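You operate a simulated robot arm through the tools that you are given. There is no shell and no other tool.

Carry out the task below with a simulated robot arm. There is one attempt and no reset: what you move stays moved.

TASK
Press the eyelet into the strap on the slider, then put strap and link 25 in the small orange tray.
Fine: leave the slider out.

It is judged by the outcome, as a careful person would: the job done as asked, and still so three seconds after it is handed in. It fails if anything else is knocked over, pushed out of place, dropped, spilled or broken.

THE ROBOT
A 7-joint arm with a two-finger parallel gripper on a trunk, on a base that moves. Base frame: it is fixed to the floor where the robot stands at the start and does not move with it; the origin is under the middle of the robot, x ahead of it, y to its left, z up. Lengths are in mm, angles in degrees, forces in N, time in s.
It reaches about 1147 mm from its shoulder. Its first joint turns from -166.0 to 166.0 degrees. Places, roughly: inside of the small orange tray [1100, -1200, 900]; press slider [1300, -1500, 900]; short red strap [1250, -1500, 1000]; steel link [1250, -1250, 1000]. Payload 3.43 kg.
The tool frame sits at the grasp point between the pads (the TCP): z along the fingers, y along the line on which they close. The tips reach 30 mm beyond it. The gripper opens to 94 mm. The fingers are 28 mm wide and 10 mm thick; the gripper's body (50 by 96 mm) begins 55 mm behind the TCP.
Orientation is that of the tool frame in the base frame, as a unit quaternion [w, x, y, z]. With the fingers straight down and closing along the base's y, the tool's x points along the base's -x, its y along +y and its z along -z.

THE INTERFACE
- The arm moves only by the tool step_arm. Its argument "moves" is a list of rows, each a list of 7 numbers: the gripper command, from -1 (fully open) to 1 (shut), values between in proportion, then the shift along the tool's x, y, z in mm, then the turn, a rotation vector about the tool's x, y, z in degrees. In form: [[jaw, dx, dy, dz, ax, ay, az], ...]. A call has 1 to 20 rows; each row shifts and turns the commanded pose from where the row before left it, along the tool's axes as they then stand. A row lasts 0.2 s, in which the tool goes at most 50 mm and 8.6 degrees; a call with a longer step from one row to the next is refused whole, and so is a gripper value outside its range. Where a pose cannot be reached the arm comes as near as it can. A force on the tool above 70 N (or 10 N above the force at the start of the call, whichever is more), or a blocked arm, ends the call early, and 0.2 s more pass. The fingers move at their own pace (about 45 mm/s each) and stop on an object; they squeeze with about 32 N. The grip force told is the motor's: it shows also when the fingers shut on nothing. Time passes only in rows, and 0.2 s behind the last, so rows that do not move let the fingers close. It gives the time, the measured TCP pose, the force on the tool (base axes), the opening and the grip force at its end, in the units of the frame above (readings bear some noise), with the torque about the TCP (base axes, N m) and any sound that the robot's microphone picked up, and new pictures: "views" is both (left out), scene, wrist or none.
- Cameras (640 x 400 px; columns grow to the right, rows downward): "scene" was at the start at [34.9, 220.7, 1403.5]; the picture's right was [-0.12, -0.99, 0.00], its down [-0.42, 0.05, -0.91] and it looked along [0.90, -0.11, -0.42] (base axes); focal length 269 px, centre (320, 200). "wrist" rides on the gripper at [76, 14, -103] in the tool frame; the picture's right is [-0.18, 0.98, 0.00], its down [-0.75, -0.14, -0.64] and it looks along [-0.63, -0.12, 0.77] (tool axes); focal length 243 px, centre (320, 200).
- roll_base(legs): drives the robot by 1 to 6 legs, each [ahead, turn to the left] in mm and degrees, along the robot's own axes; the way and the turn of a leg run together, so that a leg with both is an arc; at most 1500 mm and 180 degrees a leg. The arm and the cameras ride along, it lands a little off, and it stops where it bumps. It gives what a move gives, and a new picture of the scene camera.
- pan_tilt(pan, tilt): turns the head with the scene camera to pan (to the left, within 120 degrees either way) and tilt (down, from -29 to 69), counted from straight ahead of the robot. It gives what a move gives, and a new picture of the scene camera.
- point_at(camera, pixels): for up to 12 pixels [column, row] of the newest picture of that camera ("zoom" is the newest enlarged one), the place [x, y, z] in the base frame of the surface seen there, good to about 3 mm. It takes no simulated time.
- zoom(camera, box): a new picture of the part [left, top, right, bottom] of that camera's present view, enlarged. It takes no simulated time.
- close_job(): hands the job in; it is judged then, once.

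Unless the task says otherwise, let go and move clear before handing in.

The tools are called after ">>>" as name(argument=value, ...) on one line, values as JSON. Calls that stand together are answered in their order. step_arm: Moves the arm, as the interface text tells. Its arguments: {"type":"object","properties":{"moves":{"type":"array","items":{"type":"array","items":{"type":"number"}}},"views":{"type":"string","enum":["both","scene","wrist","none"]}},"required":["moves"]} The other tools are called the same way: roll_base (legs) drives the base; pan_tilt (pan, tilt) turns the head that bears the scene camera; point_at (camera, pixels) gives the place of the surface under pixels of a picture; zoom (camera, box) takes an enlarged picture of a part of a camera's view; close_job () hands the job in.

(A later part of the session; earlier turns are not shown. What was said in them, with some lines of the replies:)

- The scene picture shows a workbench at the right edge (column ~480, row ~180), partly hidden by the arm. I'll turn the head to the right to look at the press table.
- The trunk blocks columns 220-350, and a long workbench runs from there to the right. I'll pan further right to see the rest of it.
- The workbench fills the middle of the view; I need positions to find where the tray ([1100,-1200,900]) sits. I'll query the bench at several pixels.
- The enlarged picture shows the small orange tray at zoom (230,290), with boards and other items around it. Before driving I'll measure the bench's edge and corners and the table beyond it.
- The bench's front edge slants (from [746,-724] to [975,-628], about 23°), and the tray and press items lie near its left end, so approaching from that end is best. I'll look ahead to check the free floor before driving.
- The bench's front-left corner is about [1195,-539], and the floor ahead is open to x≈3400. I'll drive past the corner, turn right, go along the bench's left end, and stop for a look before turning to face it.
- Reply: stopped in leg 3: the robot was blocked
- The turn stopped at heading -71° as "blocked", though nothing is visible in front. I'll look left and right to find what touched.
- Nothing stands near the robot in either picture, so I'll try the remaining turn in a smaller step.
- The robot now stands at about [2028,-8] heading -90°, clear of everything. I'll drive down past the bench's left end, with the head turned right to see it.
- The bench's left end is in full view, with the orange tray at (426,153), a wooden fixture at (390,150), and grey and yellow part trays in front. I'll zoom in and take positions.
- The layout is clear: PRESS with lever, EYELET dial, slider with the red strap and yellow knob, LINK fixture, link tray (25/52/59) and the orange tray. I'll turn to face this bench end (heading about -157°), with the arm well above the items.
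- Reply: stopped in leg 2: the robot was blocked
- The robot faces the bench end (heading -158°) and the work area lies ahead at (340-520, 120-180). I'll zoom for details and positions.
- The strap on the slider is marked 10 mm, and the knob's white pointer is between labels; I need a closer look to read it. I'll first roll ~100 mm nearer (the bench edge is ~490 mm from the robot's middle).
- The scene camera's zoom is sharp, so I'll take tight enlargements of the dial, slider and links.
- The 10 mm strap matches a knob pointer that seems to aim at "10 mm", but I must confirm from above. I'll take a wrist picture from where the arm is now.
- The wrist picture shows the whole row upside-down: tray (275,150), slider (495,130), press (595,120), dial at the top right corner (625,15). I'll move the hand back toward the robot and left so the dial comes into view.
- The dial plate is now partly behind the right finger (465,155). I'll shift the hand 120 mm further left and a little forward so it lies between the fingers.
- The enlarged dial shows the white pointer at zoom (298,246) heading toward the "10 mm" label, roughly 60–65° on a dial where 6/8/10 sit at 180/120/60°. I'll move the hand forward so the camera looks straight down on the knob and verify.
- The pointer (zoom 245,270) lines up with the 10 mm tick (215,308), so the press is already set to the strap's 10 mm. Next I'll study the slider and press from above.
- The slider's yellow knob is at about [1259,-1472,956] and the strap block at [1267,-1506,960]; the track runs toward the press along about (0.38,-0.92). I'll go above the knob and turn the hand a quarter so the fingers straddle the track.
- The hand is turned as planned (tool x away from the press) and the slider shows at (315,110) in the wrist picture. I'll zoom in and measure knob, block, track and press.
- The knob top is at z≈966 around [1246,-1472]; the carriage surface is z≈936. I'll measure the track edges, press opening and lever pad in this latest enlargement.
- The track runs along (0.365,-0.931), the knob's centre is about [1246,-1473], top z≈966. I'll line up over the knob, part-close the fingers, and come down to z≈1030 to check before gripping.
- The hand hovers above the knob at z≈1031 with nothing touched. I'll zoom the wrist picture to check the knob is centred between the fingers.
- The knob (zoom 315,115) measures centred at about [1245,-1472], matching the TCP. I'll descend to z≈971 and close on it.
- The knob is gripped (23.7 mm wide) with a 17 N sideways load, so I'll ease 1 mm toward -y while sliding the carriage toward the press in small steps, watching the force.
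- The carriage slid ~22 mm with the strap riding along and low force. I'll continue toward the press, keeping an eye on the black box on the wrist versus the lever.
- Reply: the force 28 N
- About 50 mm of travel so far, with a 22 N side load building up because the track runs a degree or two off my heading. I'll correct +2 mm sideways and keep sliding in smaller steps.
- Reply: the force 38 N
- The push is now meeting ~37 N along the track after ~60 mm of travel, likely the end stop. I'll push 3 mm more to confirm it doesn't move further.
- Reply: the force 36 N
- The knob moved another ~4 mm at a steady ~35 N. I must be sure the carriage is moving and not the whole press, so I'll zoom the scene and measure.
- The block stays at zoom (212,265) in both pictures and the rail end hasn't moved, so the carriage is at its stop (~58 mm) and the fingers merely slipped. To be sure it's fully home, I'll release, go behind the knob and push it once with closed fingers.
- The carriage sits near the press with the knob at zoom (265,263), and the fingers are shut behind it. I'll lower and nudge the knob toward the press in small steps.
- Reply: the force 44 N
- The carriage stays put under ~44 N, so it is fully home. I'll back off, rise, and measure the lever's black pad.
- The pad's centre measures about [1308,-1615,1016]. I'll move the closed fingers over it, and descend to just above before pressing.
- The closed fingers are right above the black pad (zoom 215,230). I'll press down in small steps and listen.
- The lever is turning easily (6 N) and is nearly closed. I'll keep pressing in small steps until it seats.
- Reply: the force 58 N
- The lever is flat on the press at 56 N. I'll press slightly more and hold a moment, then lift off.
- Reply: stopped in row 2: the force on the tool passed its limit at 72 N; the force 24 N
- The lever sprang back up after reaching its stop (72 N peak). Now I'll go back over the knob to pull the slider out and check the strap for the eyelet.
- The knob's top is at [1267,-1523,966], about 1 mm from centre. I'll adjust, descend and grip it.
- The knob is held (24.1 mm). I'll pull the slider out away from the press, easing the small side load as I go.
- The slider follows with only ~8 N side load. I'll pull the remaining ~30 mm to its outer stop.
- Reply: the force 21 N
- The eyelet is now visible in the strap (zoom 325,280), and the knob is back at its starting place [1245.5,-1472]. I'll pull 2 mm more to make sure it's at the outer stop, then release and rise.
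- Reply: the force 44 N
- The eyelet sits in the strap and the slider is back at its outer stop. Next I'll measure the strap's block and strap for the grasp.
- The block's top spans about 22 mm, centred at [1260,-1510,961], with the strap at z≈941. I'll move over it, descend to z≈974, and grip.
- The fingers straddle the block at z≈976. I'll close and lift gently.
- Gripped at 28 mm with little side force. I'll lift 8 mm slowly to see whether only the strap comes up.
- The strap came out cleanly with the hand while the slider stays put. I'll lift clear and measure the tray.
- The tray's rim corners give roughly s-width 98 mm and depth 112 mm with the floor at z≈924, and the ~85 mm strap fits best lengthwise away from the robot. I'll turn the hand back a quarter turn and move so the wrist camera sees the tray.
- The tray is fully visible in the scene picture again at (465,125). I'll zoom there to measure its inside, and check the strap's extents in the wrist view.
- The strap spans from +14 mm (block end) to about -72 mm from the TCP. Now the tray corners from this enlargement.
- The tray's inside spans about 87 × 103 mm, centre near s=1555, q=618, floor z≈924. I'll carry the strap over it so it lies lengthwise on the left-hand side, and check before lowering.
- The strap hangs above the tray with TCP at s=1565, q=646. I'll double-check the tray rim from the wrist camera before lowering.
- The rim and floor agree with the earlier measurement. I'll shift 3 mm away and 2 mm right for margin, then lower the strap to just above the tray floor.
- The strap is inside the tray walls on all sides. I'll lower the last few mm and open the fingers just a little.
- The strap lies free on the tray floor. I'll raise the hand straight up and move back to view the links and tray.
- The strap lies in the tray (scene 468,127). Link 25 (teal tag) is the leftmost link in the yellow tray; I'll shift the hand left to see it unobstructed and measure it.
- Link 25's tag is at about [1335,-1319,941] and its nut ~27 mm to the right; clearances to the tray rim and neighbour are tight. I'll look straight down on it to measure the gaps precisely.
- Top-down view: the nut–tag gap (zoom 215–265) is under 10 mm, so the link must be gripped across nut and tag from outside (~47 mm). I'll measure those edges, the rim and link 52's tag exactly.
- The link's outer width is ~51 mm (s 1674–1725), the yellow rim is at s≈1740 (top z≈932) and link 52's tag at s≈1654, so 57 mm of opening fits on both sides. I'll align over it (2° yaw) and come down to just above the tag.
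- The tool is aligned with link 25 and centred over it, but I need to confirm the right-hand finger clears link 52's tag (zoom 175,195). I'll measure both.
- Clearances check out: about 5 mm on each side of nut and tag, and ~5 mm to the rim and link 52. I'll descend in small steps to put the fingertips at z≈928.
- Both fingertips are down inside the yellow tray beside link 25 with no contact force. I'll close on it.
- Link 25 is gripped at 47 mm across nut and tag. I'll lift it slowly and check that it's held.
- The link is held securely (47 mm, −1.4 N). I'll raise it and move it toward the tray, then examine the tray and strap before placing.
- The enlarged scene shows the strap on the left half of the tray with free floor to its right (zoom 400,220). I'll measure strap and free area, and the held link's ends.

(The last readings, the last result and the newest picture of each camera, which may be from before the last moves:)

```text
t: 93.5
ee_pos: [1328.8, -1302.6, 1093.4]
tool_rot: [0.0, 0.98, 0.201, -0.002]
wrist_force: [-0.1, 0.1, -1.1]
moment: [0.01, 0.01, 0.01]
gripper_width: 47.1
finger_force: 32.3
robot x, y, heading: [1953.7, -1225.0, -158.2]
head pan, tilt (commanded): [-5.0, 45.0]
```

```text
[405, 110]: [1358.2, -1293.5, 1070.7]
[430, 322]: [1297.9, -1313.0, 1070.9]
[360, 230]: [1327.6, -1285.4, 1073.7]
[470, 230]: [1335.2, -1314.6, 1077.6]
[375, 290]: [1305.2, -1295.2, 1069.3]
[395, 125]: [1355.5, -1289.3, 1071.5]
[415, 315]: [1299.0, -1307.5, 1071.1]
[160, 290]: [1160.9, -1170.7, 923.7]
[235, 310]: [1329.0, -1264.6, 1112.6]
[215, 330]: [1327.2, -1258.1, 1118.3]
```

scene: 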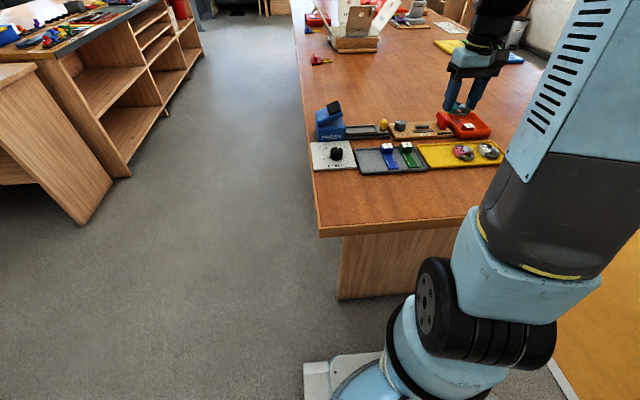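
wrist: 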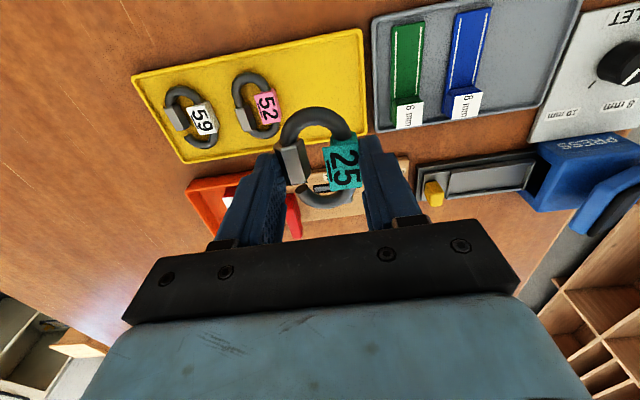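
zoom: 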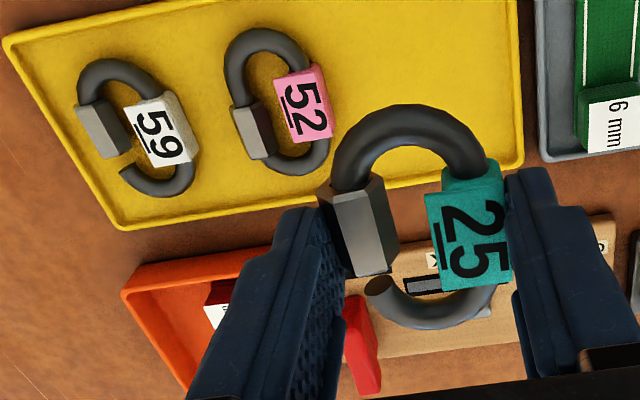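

The link reaches ±33 mm from the TCP lengthwise, and the free part of the tray beyond the strap's block is q 562–633, so I'll turn the link 45° to keep fingers clear of the walls and block. I'll carry it above the tray, rotate, and check.

>>> step_arm(moves=[[1, -31.4, -30.2, 0, 0, 0, 0], [1, -31.4, -30.2, 0, 0, 0, 0], [1, -31.4, -30.2, 0, 0, 0, 0], [1, -31.4, -30.2, 0, 0, 0, 0], [1, -31.4, -30.0, 0, 0, 0, 0], [1, 0, 0, 0, 0, 0, 7.8], [1, 0, 0, 0, 0, 0, 7.8], [1, 0, 0, 0, 0, 0, 7.8], [1, 0, 0, 0, 0, 0, 7.8], [1, 0, 0, 0, 0, 0, 7.8], [1, 0, 0, 0, 0, 0, 7.8], [1, 0, 0, 0, 0, 0, 0]], views="both")

>>> zoom(camera="scene", box=[415, 60, 515, 150])

>>> zoom(camera="wrist", box=[220, 50, 420, 240])

```text
t: 96.1
ee_pos: [1124.2, -1225.2, 1093.8]
tool_rot: [0.002, 0.979, -0.206, -0.002]
wrist_force: [-0.7, 0.4, -2.5]
moment: [-0.01, -0.01, 0.02]
gripper_width: 47.1
finger_force: 31.8
robot x, y, heading: [1958.0, -1227.3, -158.2]
head pan, tilt (commanded): [-5.0, 45.0]
```

scene: 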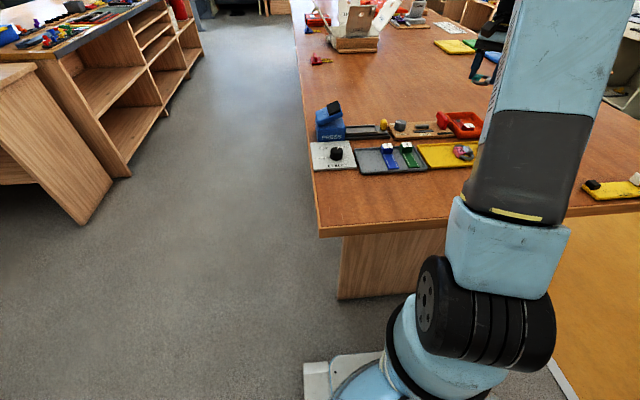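
wrist: 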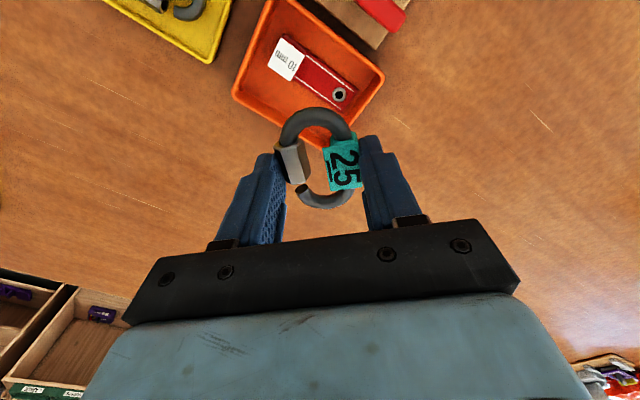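

```text
4.44 times, centred on (465, 105) of scene
```

zoom: 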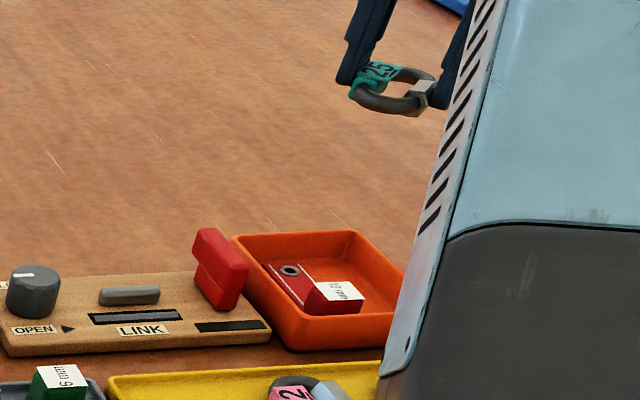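

```text
2.11 times, centred on (320, 145) of wrist
```

zoom: 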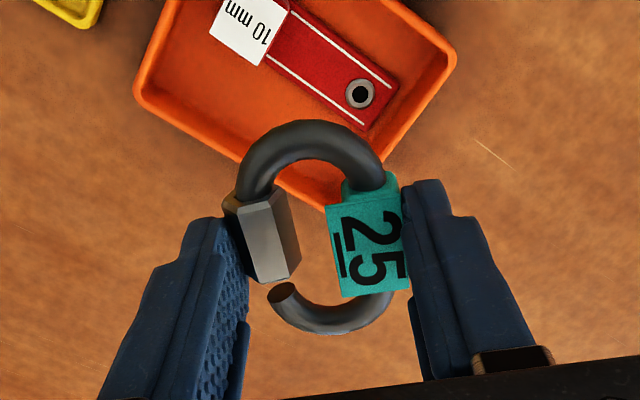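

The wrist camera now shows the tray from above with strap and eyelet. I'll measure the tray corners and strap edges here for the final placement.

>>> point_at(camera="zoom", pixels=[[150, 85], [450, 60], [205, 120], [235, 110], [403, 85], [365, 128], [272, 62], [300, 15], [285, 190], [420, 65], [265, 62], [200, 60]])

>>> zoom(camera="wrist", box=[220, 0, 400, 150])

```text
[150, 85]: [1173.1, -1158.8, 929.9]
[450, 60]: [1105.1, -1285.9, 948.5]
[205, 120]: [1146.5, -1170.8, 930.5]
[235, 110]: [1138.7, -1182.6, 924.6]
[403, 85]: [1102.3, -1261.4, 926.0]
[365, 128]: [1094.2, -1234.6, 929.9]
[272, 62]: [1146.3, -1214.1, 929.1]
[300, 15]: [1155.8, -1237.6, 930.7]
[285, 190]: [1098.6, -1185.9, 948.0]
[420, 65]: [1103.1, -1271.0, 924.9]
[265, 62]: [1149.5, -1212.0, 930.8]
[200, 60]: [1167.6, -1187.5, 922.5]
```

```text
2.67 times, centred on (310, 75) of wrist
```

zoom: 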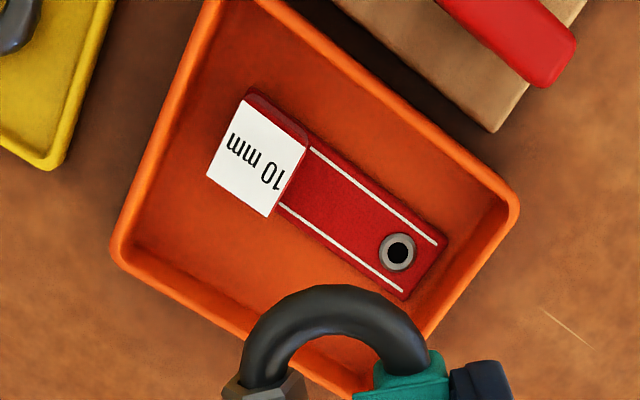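

Everything agrees: strap right edge s≈1549, block face q≈633, far wall q≈560; the TCP is at s=1551, q=599. I'll lower the link to just above the rim zone and check.

>>> step_arm(moves=[[1, 0, 0, 40, 0, 0, 0], [1, 0, 0, 35, 0, 0, 0], [1, 0, 0, 20, 0, 0, 0], [1, 0, 0, 0, 0, 0, 0]], views="wrist")

>>> zoom(camera="wrist", box=[200, 40, 440, 240])

```text
t: 97.1
ee_pos: [1124.1, -1225.3, 1000.1]
tool_rot: [0.002, 0.979, -0.204, -0.002]
wrist_force: [-0.1, 1.0, 0.0]
moment: [-0.01, -0.03, 0.01]
gripper_width: 46.9
finger_force: 31.6
robot x, y, heading: [1954.8, -1222.9, -158.6]
head pan, tilt (commanded): [-5.0, 45.0]
```

wrist: 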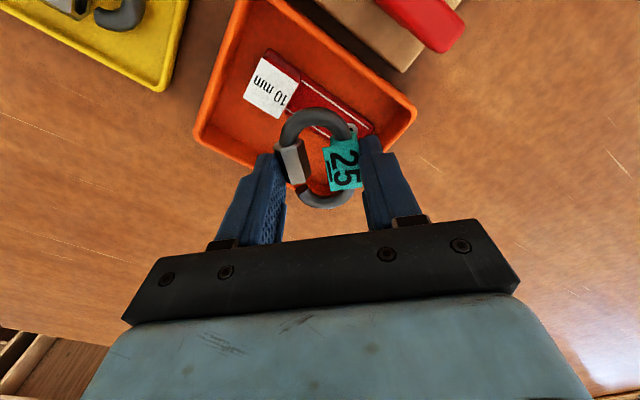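

```text
2.00 times, centred on (320, 140) of wrist
```

zoom: 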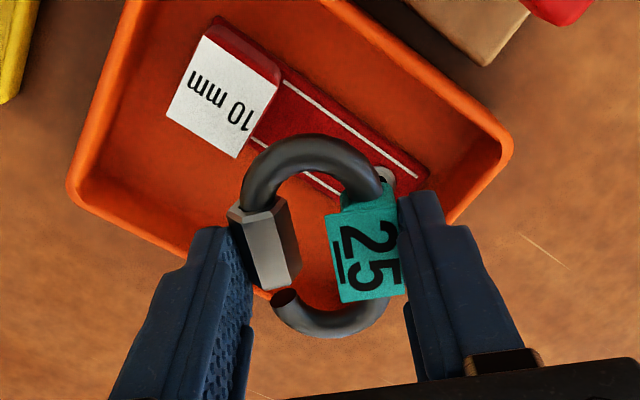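

The link is over the tray interior, clear of the block. I'll lower another 22 mm to rim level and check the fingers against the walls.

>>> step_arm(moves=[[1, 0, 0, 12, 0, 0, 0], [1, 0, 0, 10, 0, 0, 0], [1, 0, 0, 0, 0, 0, 0]], views="both")

>>> zoom(camera="wrist", box=[200, 40, 440, 240])

>>> zoom(camera="scene", box=[415, 80, 505, 150])

```text
t: 97.9
ee_pos: [1125.7, -1225.1, 977.1]
tool_rot: [0.002, 0.979, -0.204, -0.002]
wrist_force: [0.4, 0.7, -1.5]
moment: [0.01, 0.05, 0.01]
gripper_width: 47.0
finger_force: 32.7
robot x, y, heading: [1954.9, -1225.4, -158.4]
head pan, tilt (commanded): [-5.0, 45.0]
```

scene: 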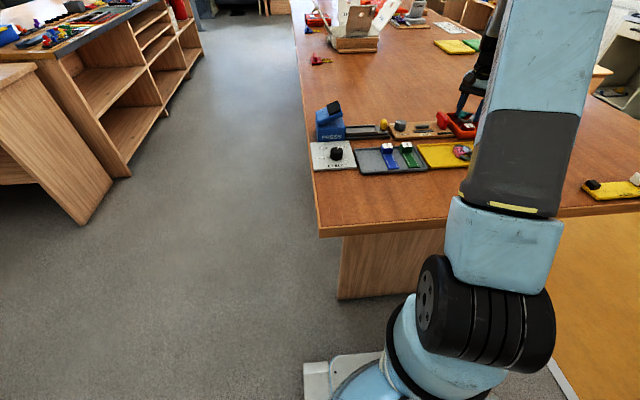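
wrist: 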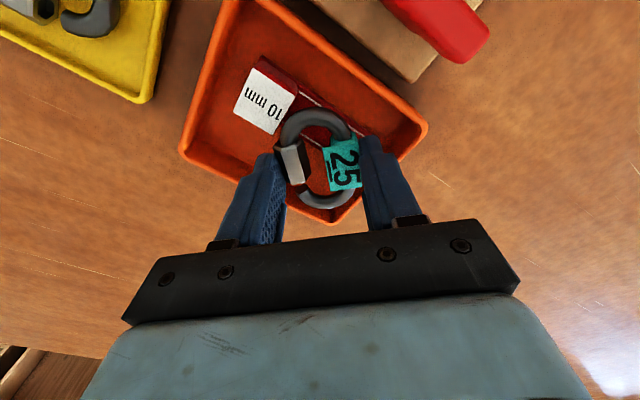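

```text
2.00 times, centred on (320, 140) of wrist
```

zoom: 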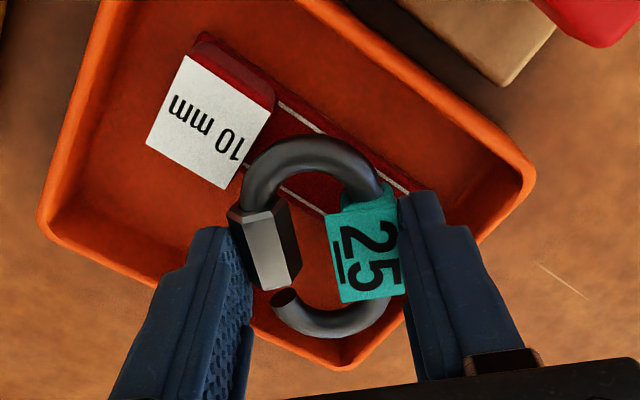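

```text
5.71 times, centred on (460, 115) of scene
```

zoom: 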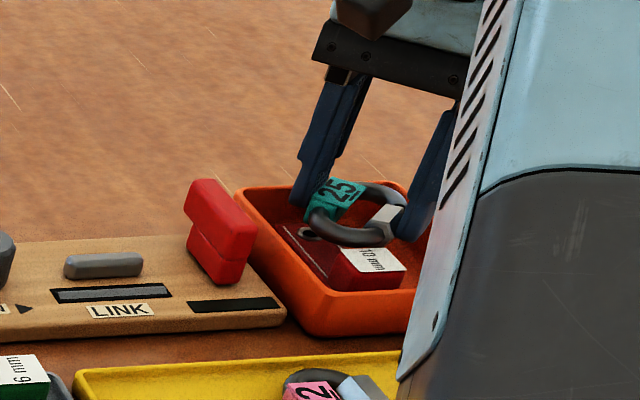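

Fingers are at rim level; I want exact numbers for the nut-side finger versus the right wall (zoom ~225,310) before going lower.

>>> zoom(camera="wrist", box=[260, 130, 380, 230])

>>> point_at(camera="wrist", pixels=[[225, 172], [222, 178], [240, 180], [290, 200], [290, 208], [298, 214], [330, 218], [335, 222], [350, 210], [305, 205], [395, 160], [400, 150]])

```text
4.00 times, centred on (320, 180) of wrist
```

zoom: 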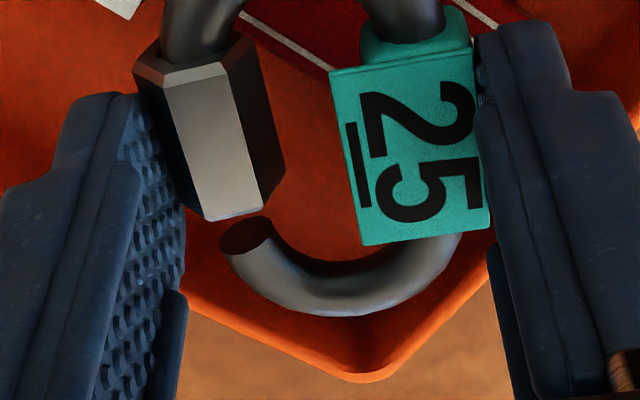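

```text
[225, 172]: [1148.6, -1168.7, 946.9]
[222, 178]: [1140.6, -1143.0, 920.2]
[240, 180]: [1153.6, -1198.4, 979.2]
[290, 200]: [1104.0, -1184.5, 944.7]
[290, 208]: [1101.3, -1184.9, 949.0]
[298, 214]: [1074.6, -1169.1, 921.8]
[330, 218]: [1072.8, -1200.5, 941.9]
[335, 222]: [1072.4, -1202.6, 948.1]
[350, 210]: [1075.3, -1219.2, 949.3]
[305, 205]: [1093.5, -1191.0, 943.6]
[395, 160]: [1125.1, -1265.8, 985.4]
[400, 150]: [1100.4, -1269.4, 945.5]
```

All margins are 6 mm or more (right wall s≈1507, far wall q≈560, finger corners at s=1518, q=567). I'll lower the last ~11 mm gently.

>>> step_arm(moves=[[1, 0, 0, 5, 0, 0, 0], [1, 0, 0, 4, 0, 0, 0], [1, 0, 0, 2, 0, 0, 0], [1, 0, 0, 0, 0, 0, 0]], views="wrist")

>>> zoom(camera="wrist", box=[200, 40, 440, 240])

```text
t: 98.9
ee_pos: [1125.1, -1226.8, 965.5]
tool_rot: [0.002, 0.979, -0.204, -0.001]
wrist_force: [-0.1, -0.1, -0.8]
moment: [0.03, -0.05, 0.01]
gripper_width: 47.0
finger_force: 31.7
robot x, y, heading: [1958.7, -1225.9, -158.4]
head pan, tilt (commanded): [-5.0, 45.0]
```

wrist: 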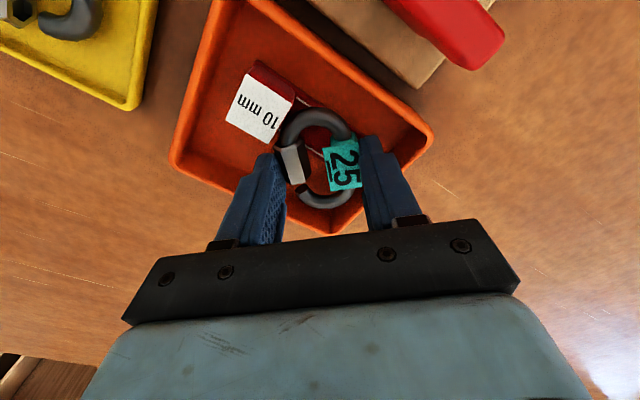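

```text
2.00 times, centred on (320, 140) of wrist
```

zoom: 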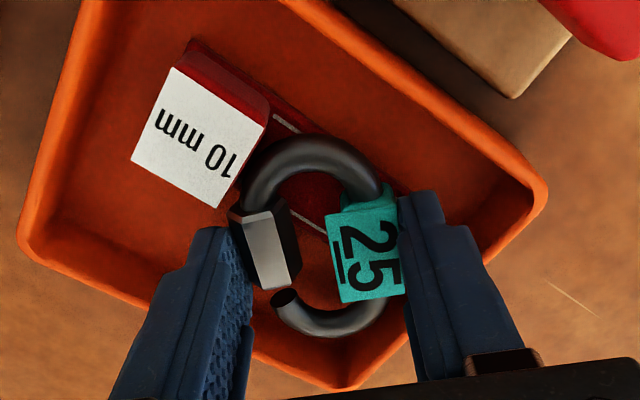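

No contact yet; the link is just above the strap. I'll lower in 1.5 mm steps until it touches.

>>> step_arm(moves=[[1, 0, 0, 1.5, 0, 0, 0], [1, 0, 0, 0, 0, 0, 0]], views="none")

>>> step_arm(moves=[[1, 0, 0, 1.2, 0, 0, 0], [1, 0, 0, 0, 0, 0, 0]], views="wrist")

```text
t: 99.5
ee_pos: [1125.3, -1225.6, 964.9]
tool_rot: [0.001, 0.979, -0.204, -0.001]
wrist_force: [-0.2, 0.1, -0.4]
moment: [-0.02, 0.0, 0.0]
gripper_width: 47.1
finger_force: 32.2
robot x, y, heading: [1956.8, -1226.0, -158.2]
head pan, tilt (commanded): [-5.0, 45.0]
```

```text
t: 100.1
ee_pos: [1124.6, -1226.7, 963.2]
tool_rot: [0.002, 0.979, -0.205, -0.003]
wrist_force: [0.0, 0.3, 2.9]
moment: [0.03, -0.07, 0.01]
gripper_width: 47.2
finger_force: 32.1
robot x, y, heading: [1957.6, -1224.4, -158.4]
head pan, tilt (commanded): [-5.0, 45.0]
```

wrist: 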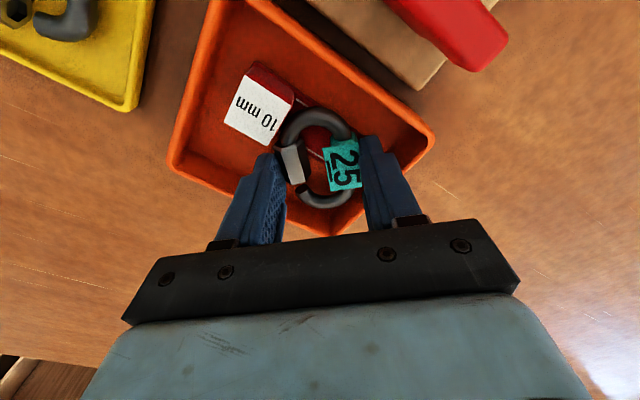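

The link has just touched down (+2.9 N). I'll open a few mm to release it.

>>> step_arm(moves=[[-0.1, 0, 0, 0, 0, 0, 0], [-0.1, 0, 0, 0, 0, 0, 0], [-0.1, 0, 0, 0, 0, 0, 0]], views="wrist")

>>> zoom(camera="wrist", box=[200, 40, 440, 240])

```text
t: 100.9
ee_pos: [1125.9, -1227.5, 964.3]
tool_rot: [0.002, 0.979, -0.205, -0.001]
wrist_force: [-0.2, -0.3, -0.3]
moment: [0.02, 0.0, 0.01]
gripper_width: 51.6
finger_force: 0.0
robot x, y, heading: [1954.2, -1224.6, -158.1]
head pan, tilt (commanded): [-5.0, 45.0]
```

wrist: 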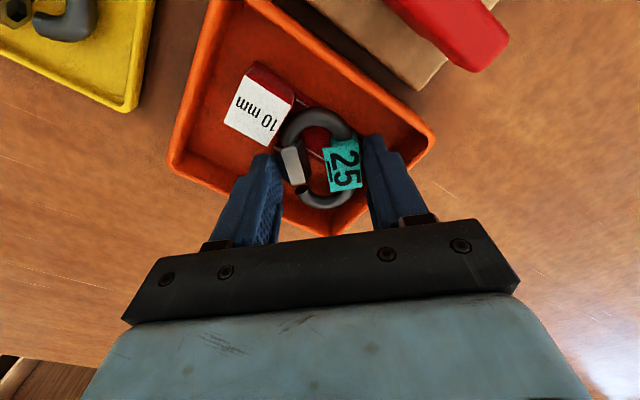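

```text
2.00 times, centred on (320, 140) of wrist
```

zoom: 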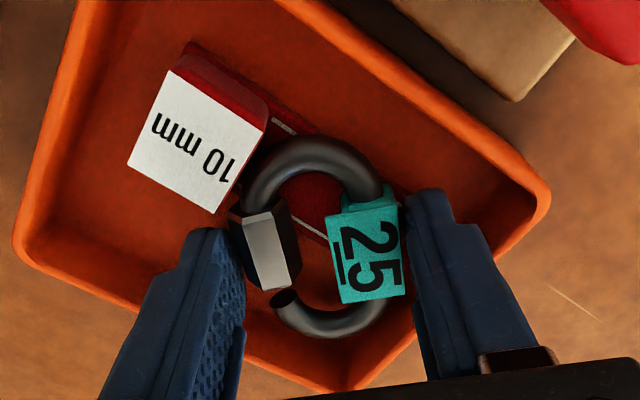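

The link is free with ~2 mm on each side. I'll lift straight up and clear, then inspect the tray.

>>> step_arm(moves=[[-0.1, 0, 0, -8, 0, 0, 0], [-0.1, 0, 0, -15, 0, 0, 0], [-0.1, 0, 0, -35, 0, 0, 0], [-0.1, 0, 0, -45, 0, 0, 0], [-0.1, 0, 0, -45, 0, 0, 0], [-0.1, 0, 0, 0, 0, 0, 0]], views="both")

>>> zoom(camera="wrist", box=[220, 0, 420, 150])

>>> zoom(camera="scene", box=[415, 80, 505, 150])

```text
t: 102.3
ee_pos: [1127.4, -1225.9, 1111.9]
tool_rot: [0.002, 0.979, -0.205, -0.002]
wrist_force: [0.0, -0.6, -0.6]
moment: [-0.02, 0.01, -0.01]
gripper_width: 51.5
finger_force: 0.1
robot x, y, heading: [1953.0, -1224.1, -158.6]
head pan, tilt (commanded): [-5.0, 45.0]
```

scene: 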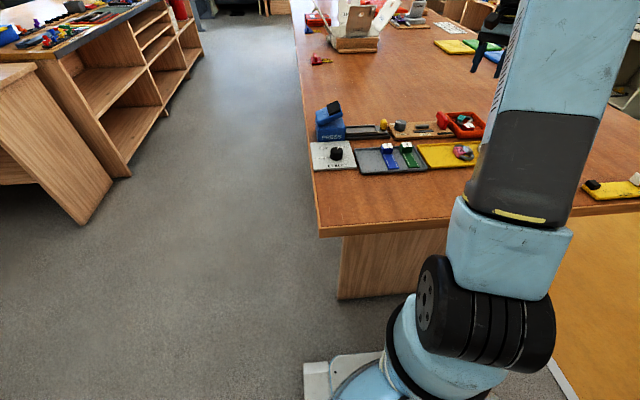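
wrist: 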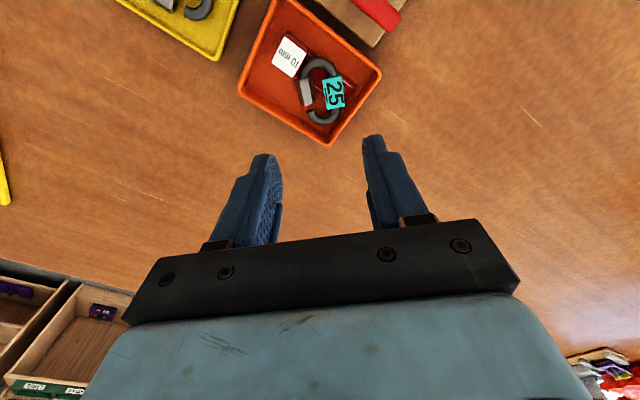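

```text
2.67 times, centred on (320, 75) of wrist
```

zoom: 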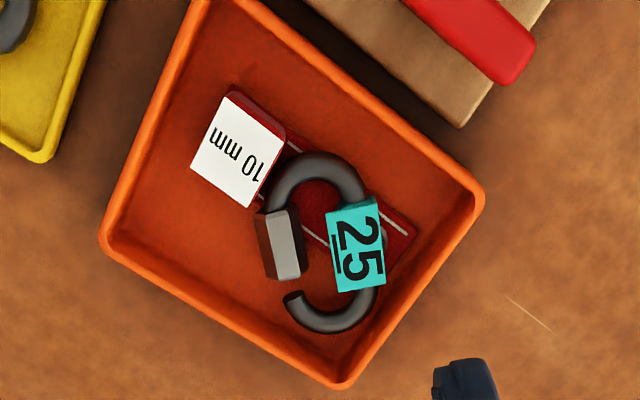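

```text
5.71 times, centred on (460, 115) of scene
```

zoom: 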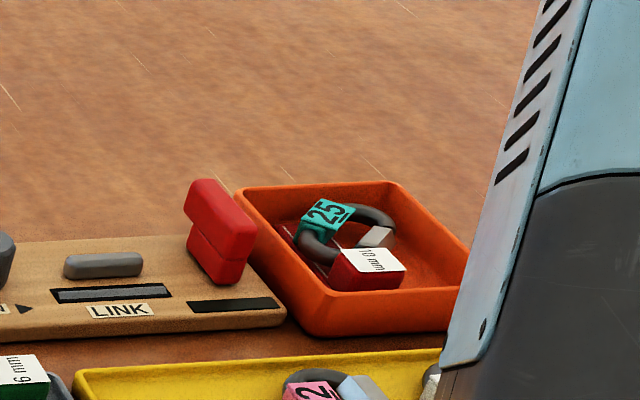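

Strap and link 25 both lie inside the orange tray. I'll check the press, slider and other items once more and move the hand clear.

>>> step_arm(moves=[[-0.1, 0, 0, -40, 0, 0, 0], [-0.1, 30, -30, -10, 0, 0, 0], [-0.1, 30, -30, 0, 0, 0, 0], [-0.1, 30, -30, 0, 0, 0, 0], [-0.1, 0, 0, 0, 0, 0, 0]], views="both")

>>> zoom(camera="scene", box=[305, 95, 415, 175])

>>> zoom(camera="scene", box=[390, 95, 510, 175])

```text
t: 103.5
ee_pos: [1245.1, -1181.4, 1159.7]
tool_rot: [0.001, 0.979, -0.204, -0.002]
wrist_force: [-0.2, 0.2, 0.5]
moment: [-0.02, 0.01, 0.0]
gripper_width: 51.7
finger_force: 0.1
robot x, y, heading: [1957.6, -1224.6, -158.2]
head pan, tilt (commanded): [-5.0, 45.0]
```

scene: 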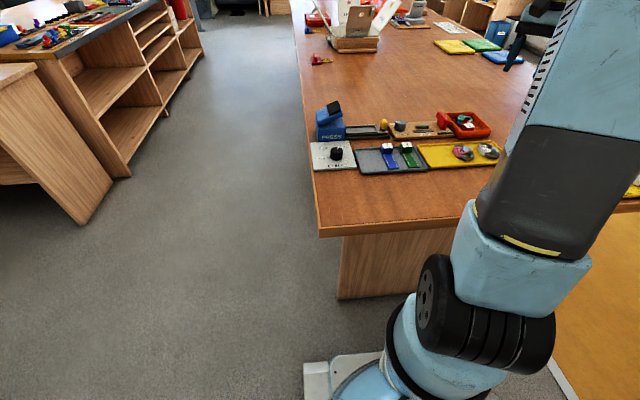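
wrist: 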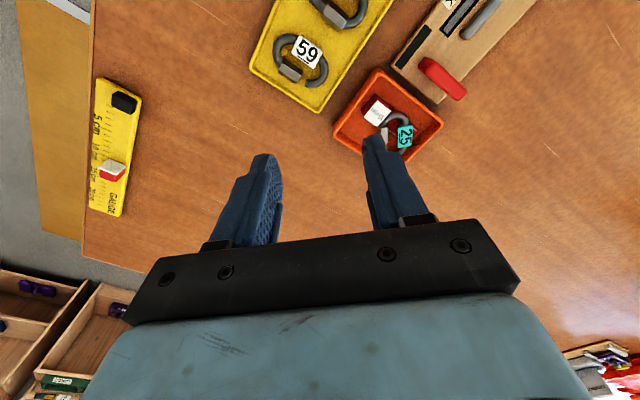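

```text
5.00 times, centred on (360, 135) of scene
```

zoom: 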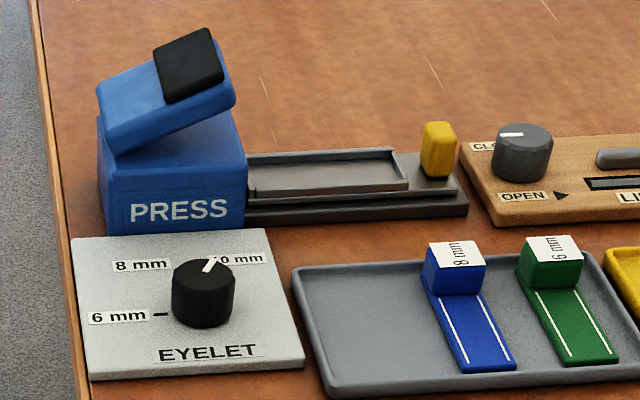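

```text
5.00 times, centred on (450, 135) of scene
```

zoom: 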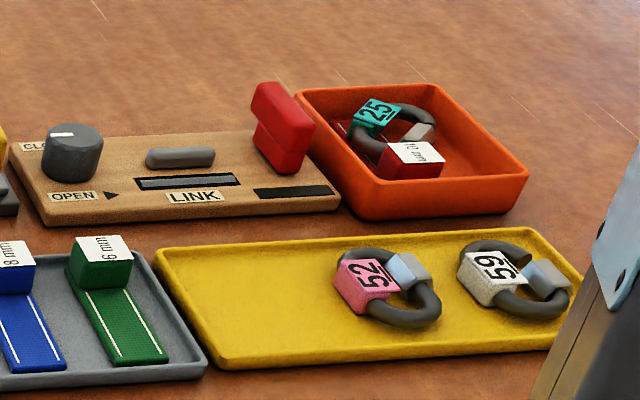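

The final pictures show the slider out and empty with the press lever up. Strap with eyelet and link 25 are in the orange tray, every other item is in its place, and the hand is clear. I'll hand the job in.

>>> close_job()

```text
The job is handed in.
```

The eyelet is pressed into the red strap, and the strap and link 25 are both in the small orange tray. The press dial was already set to 10 mm, which matches the strap's label, so I left it alone.

- **Slider:** pulled back out to its outer stop, empty, with the press lever up.
- **In the tray:** link 25 lies partly on top of the strap, because the fingers needed room inside the walls. Both sit fully inside.
- **Everything else:** the final pictures show nothing else moved or knocked over, and the hand was clear when I handed the job in.
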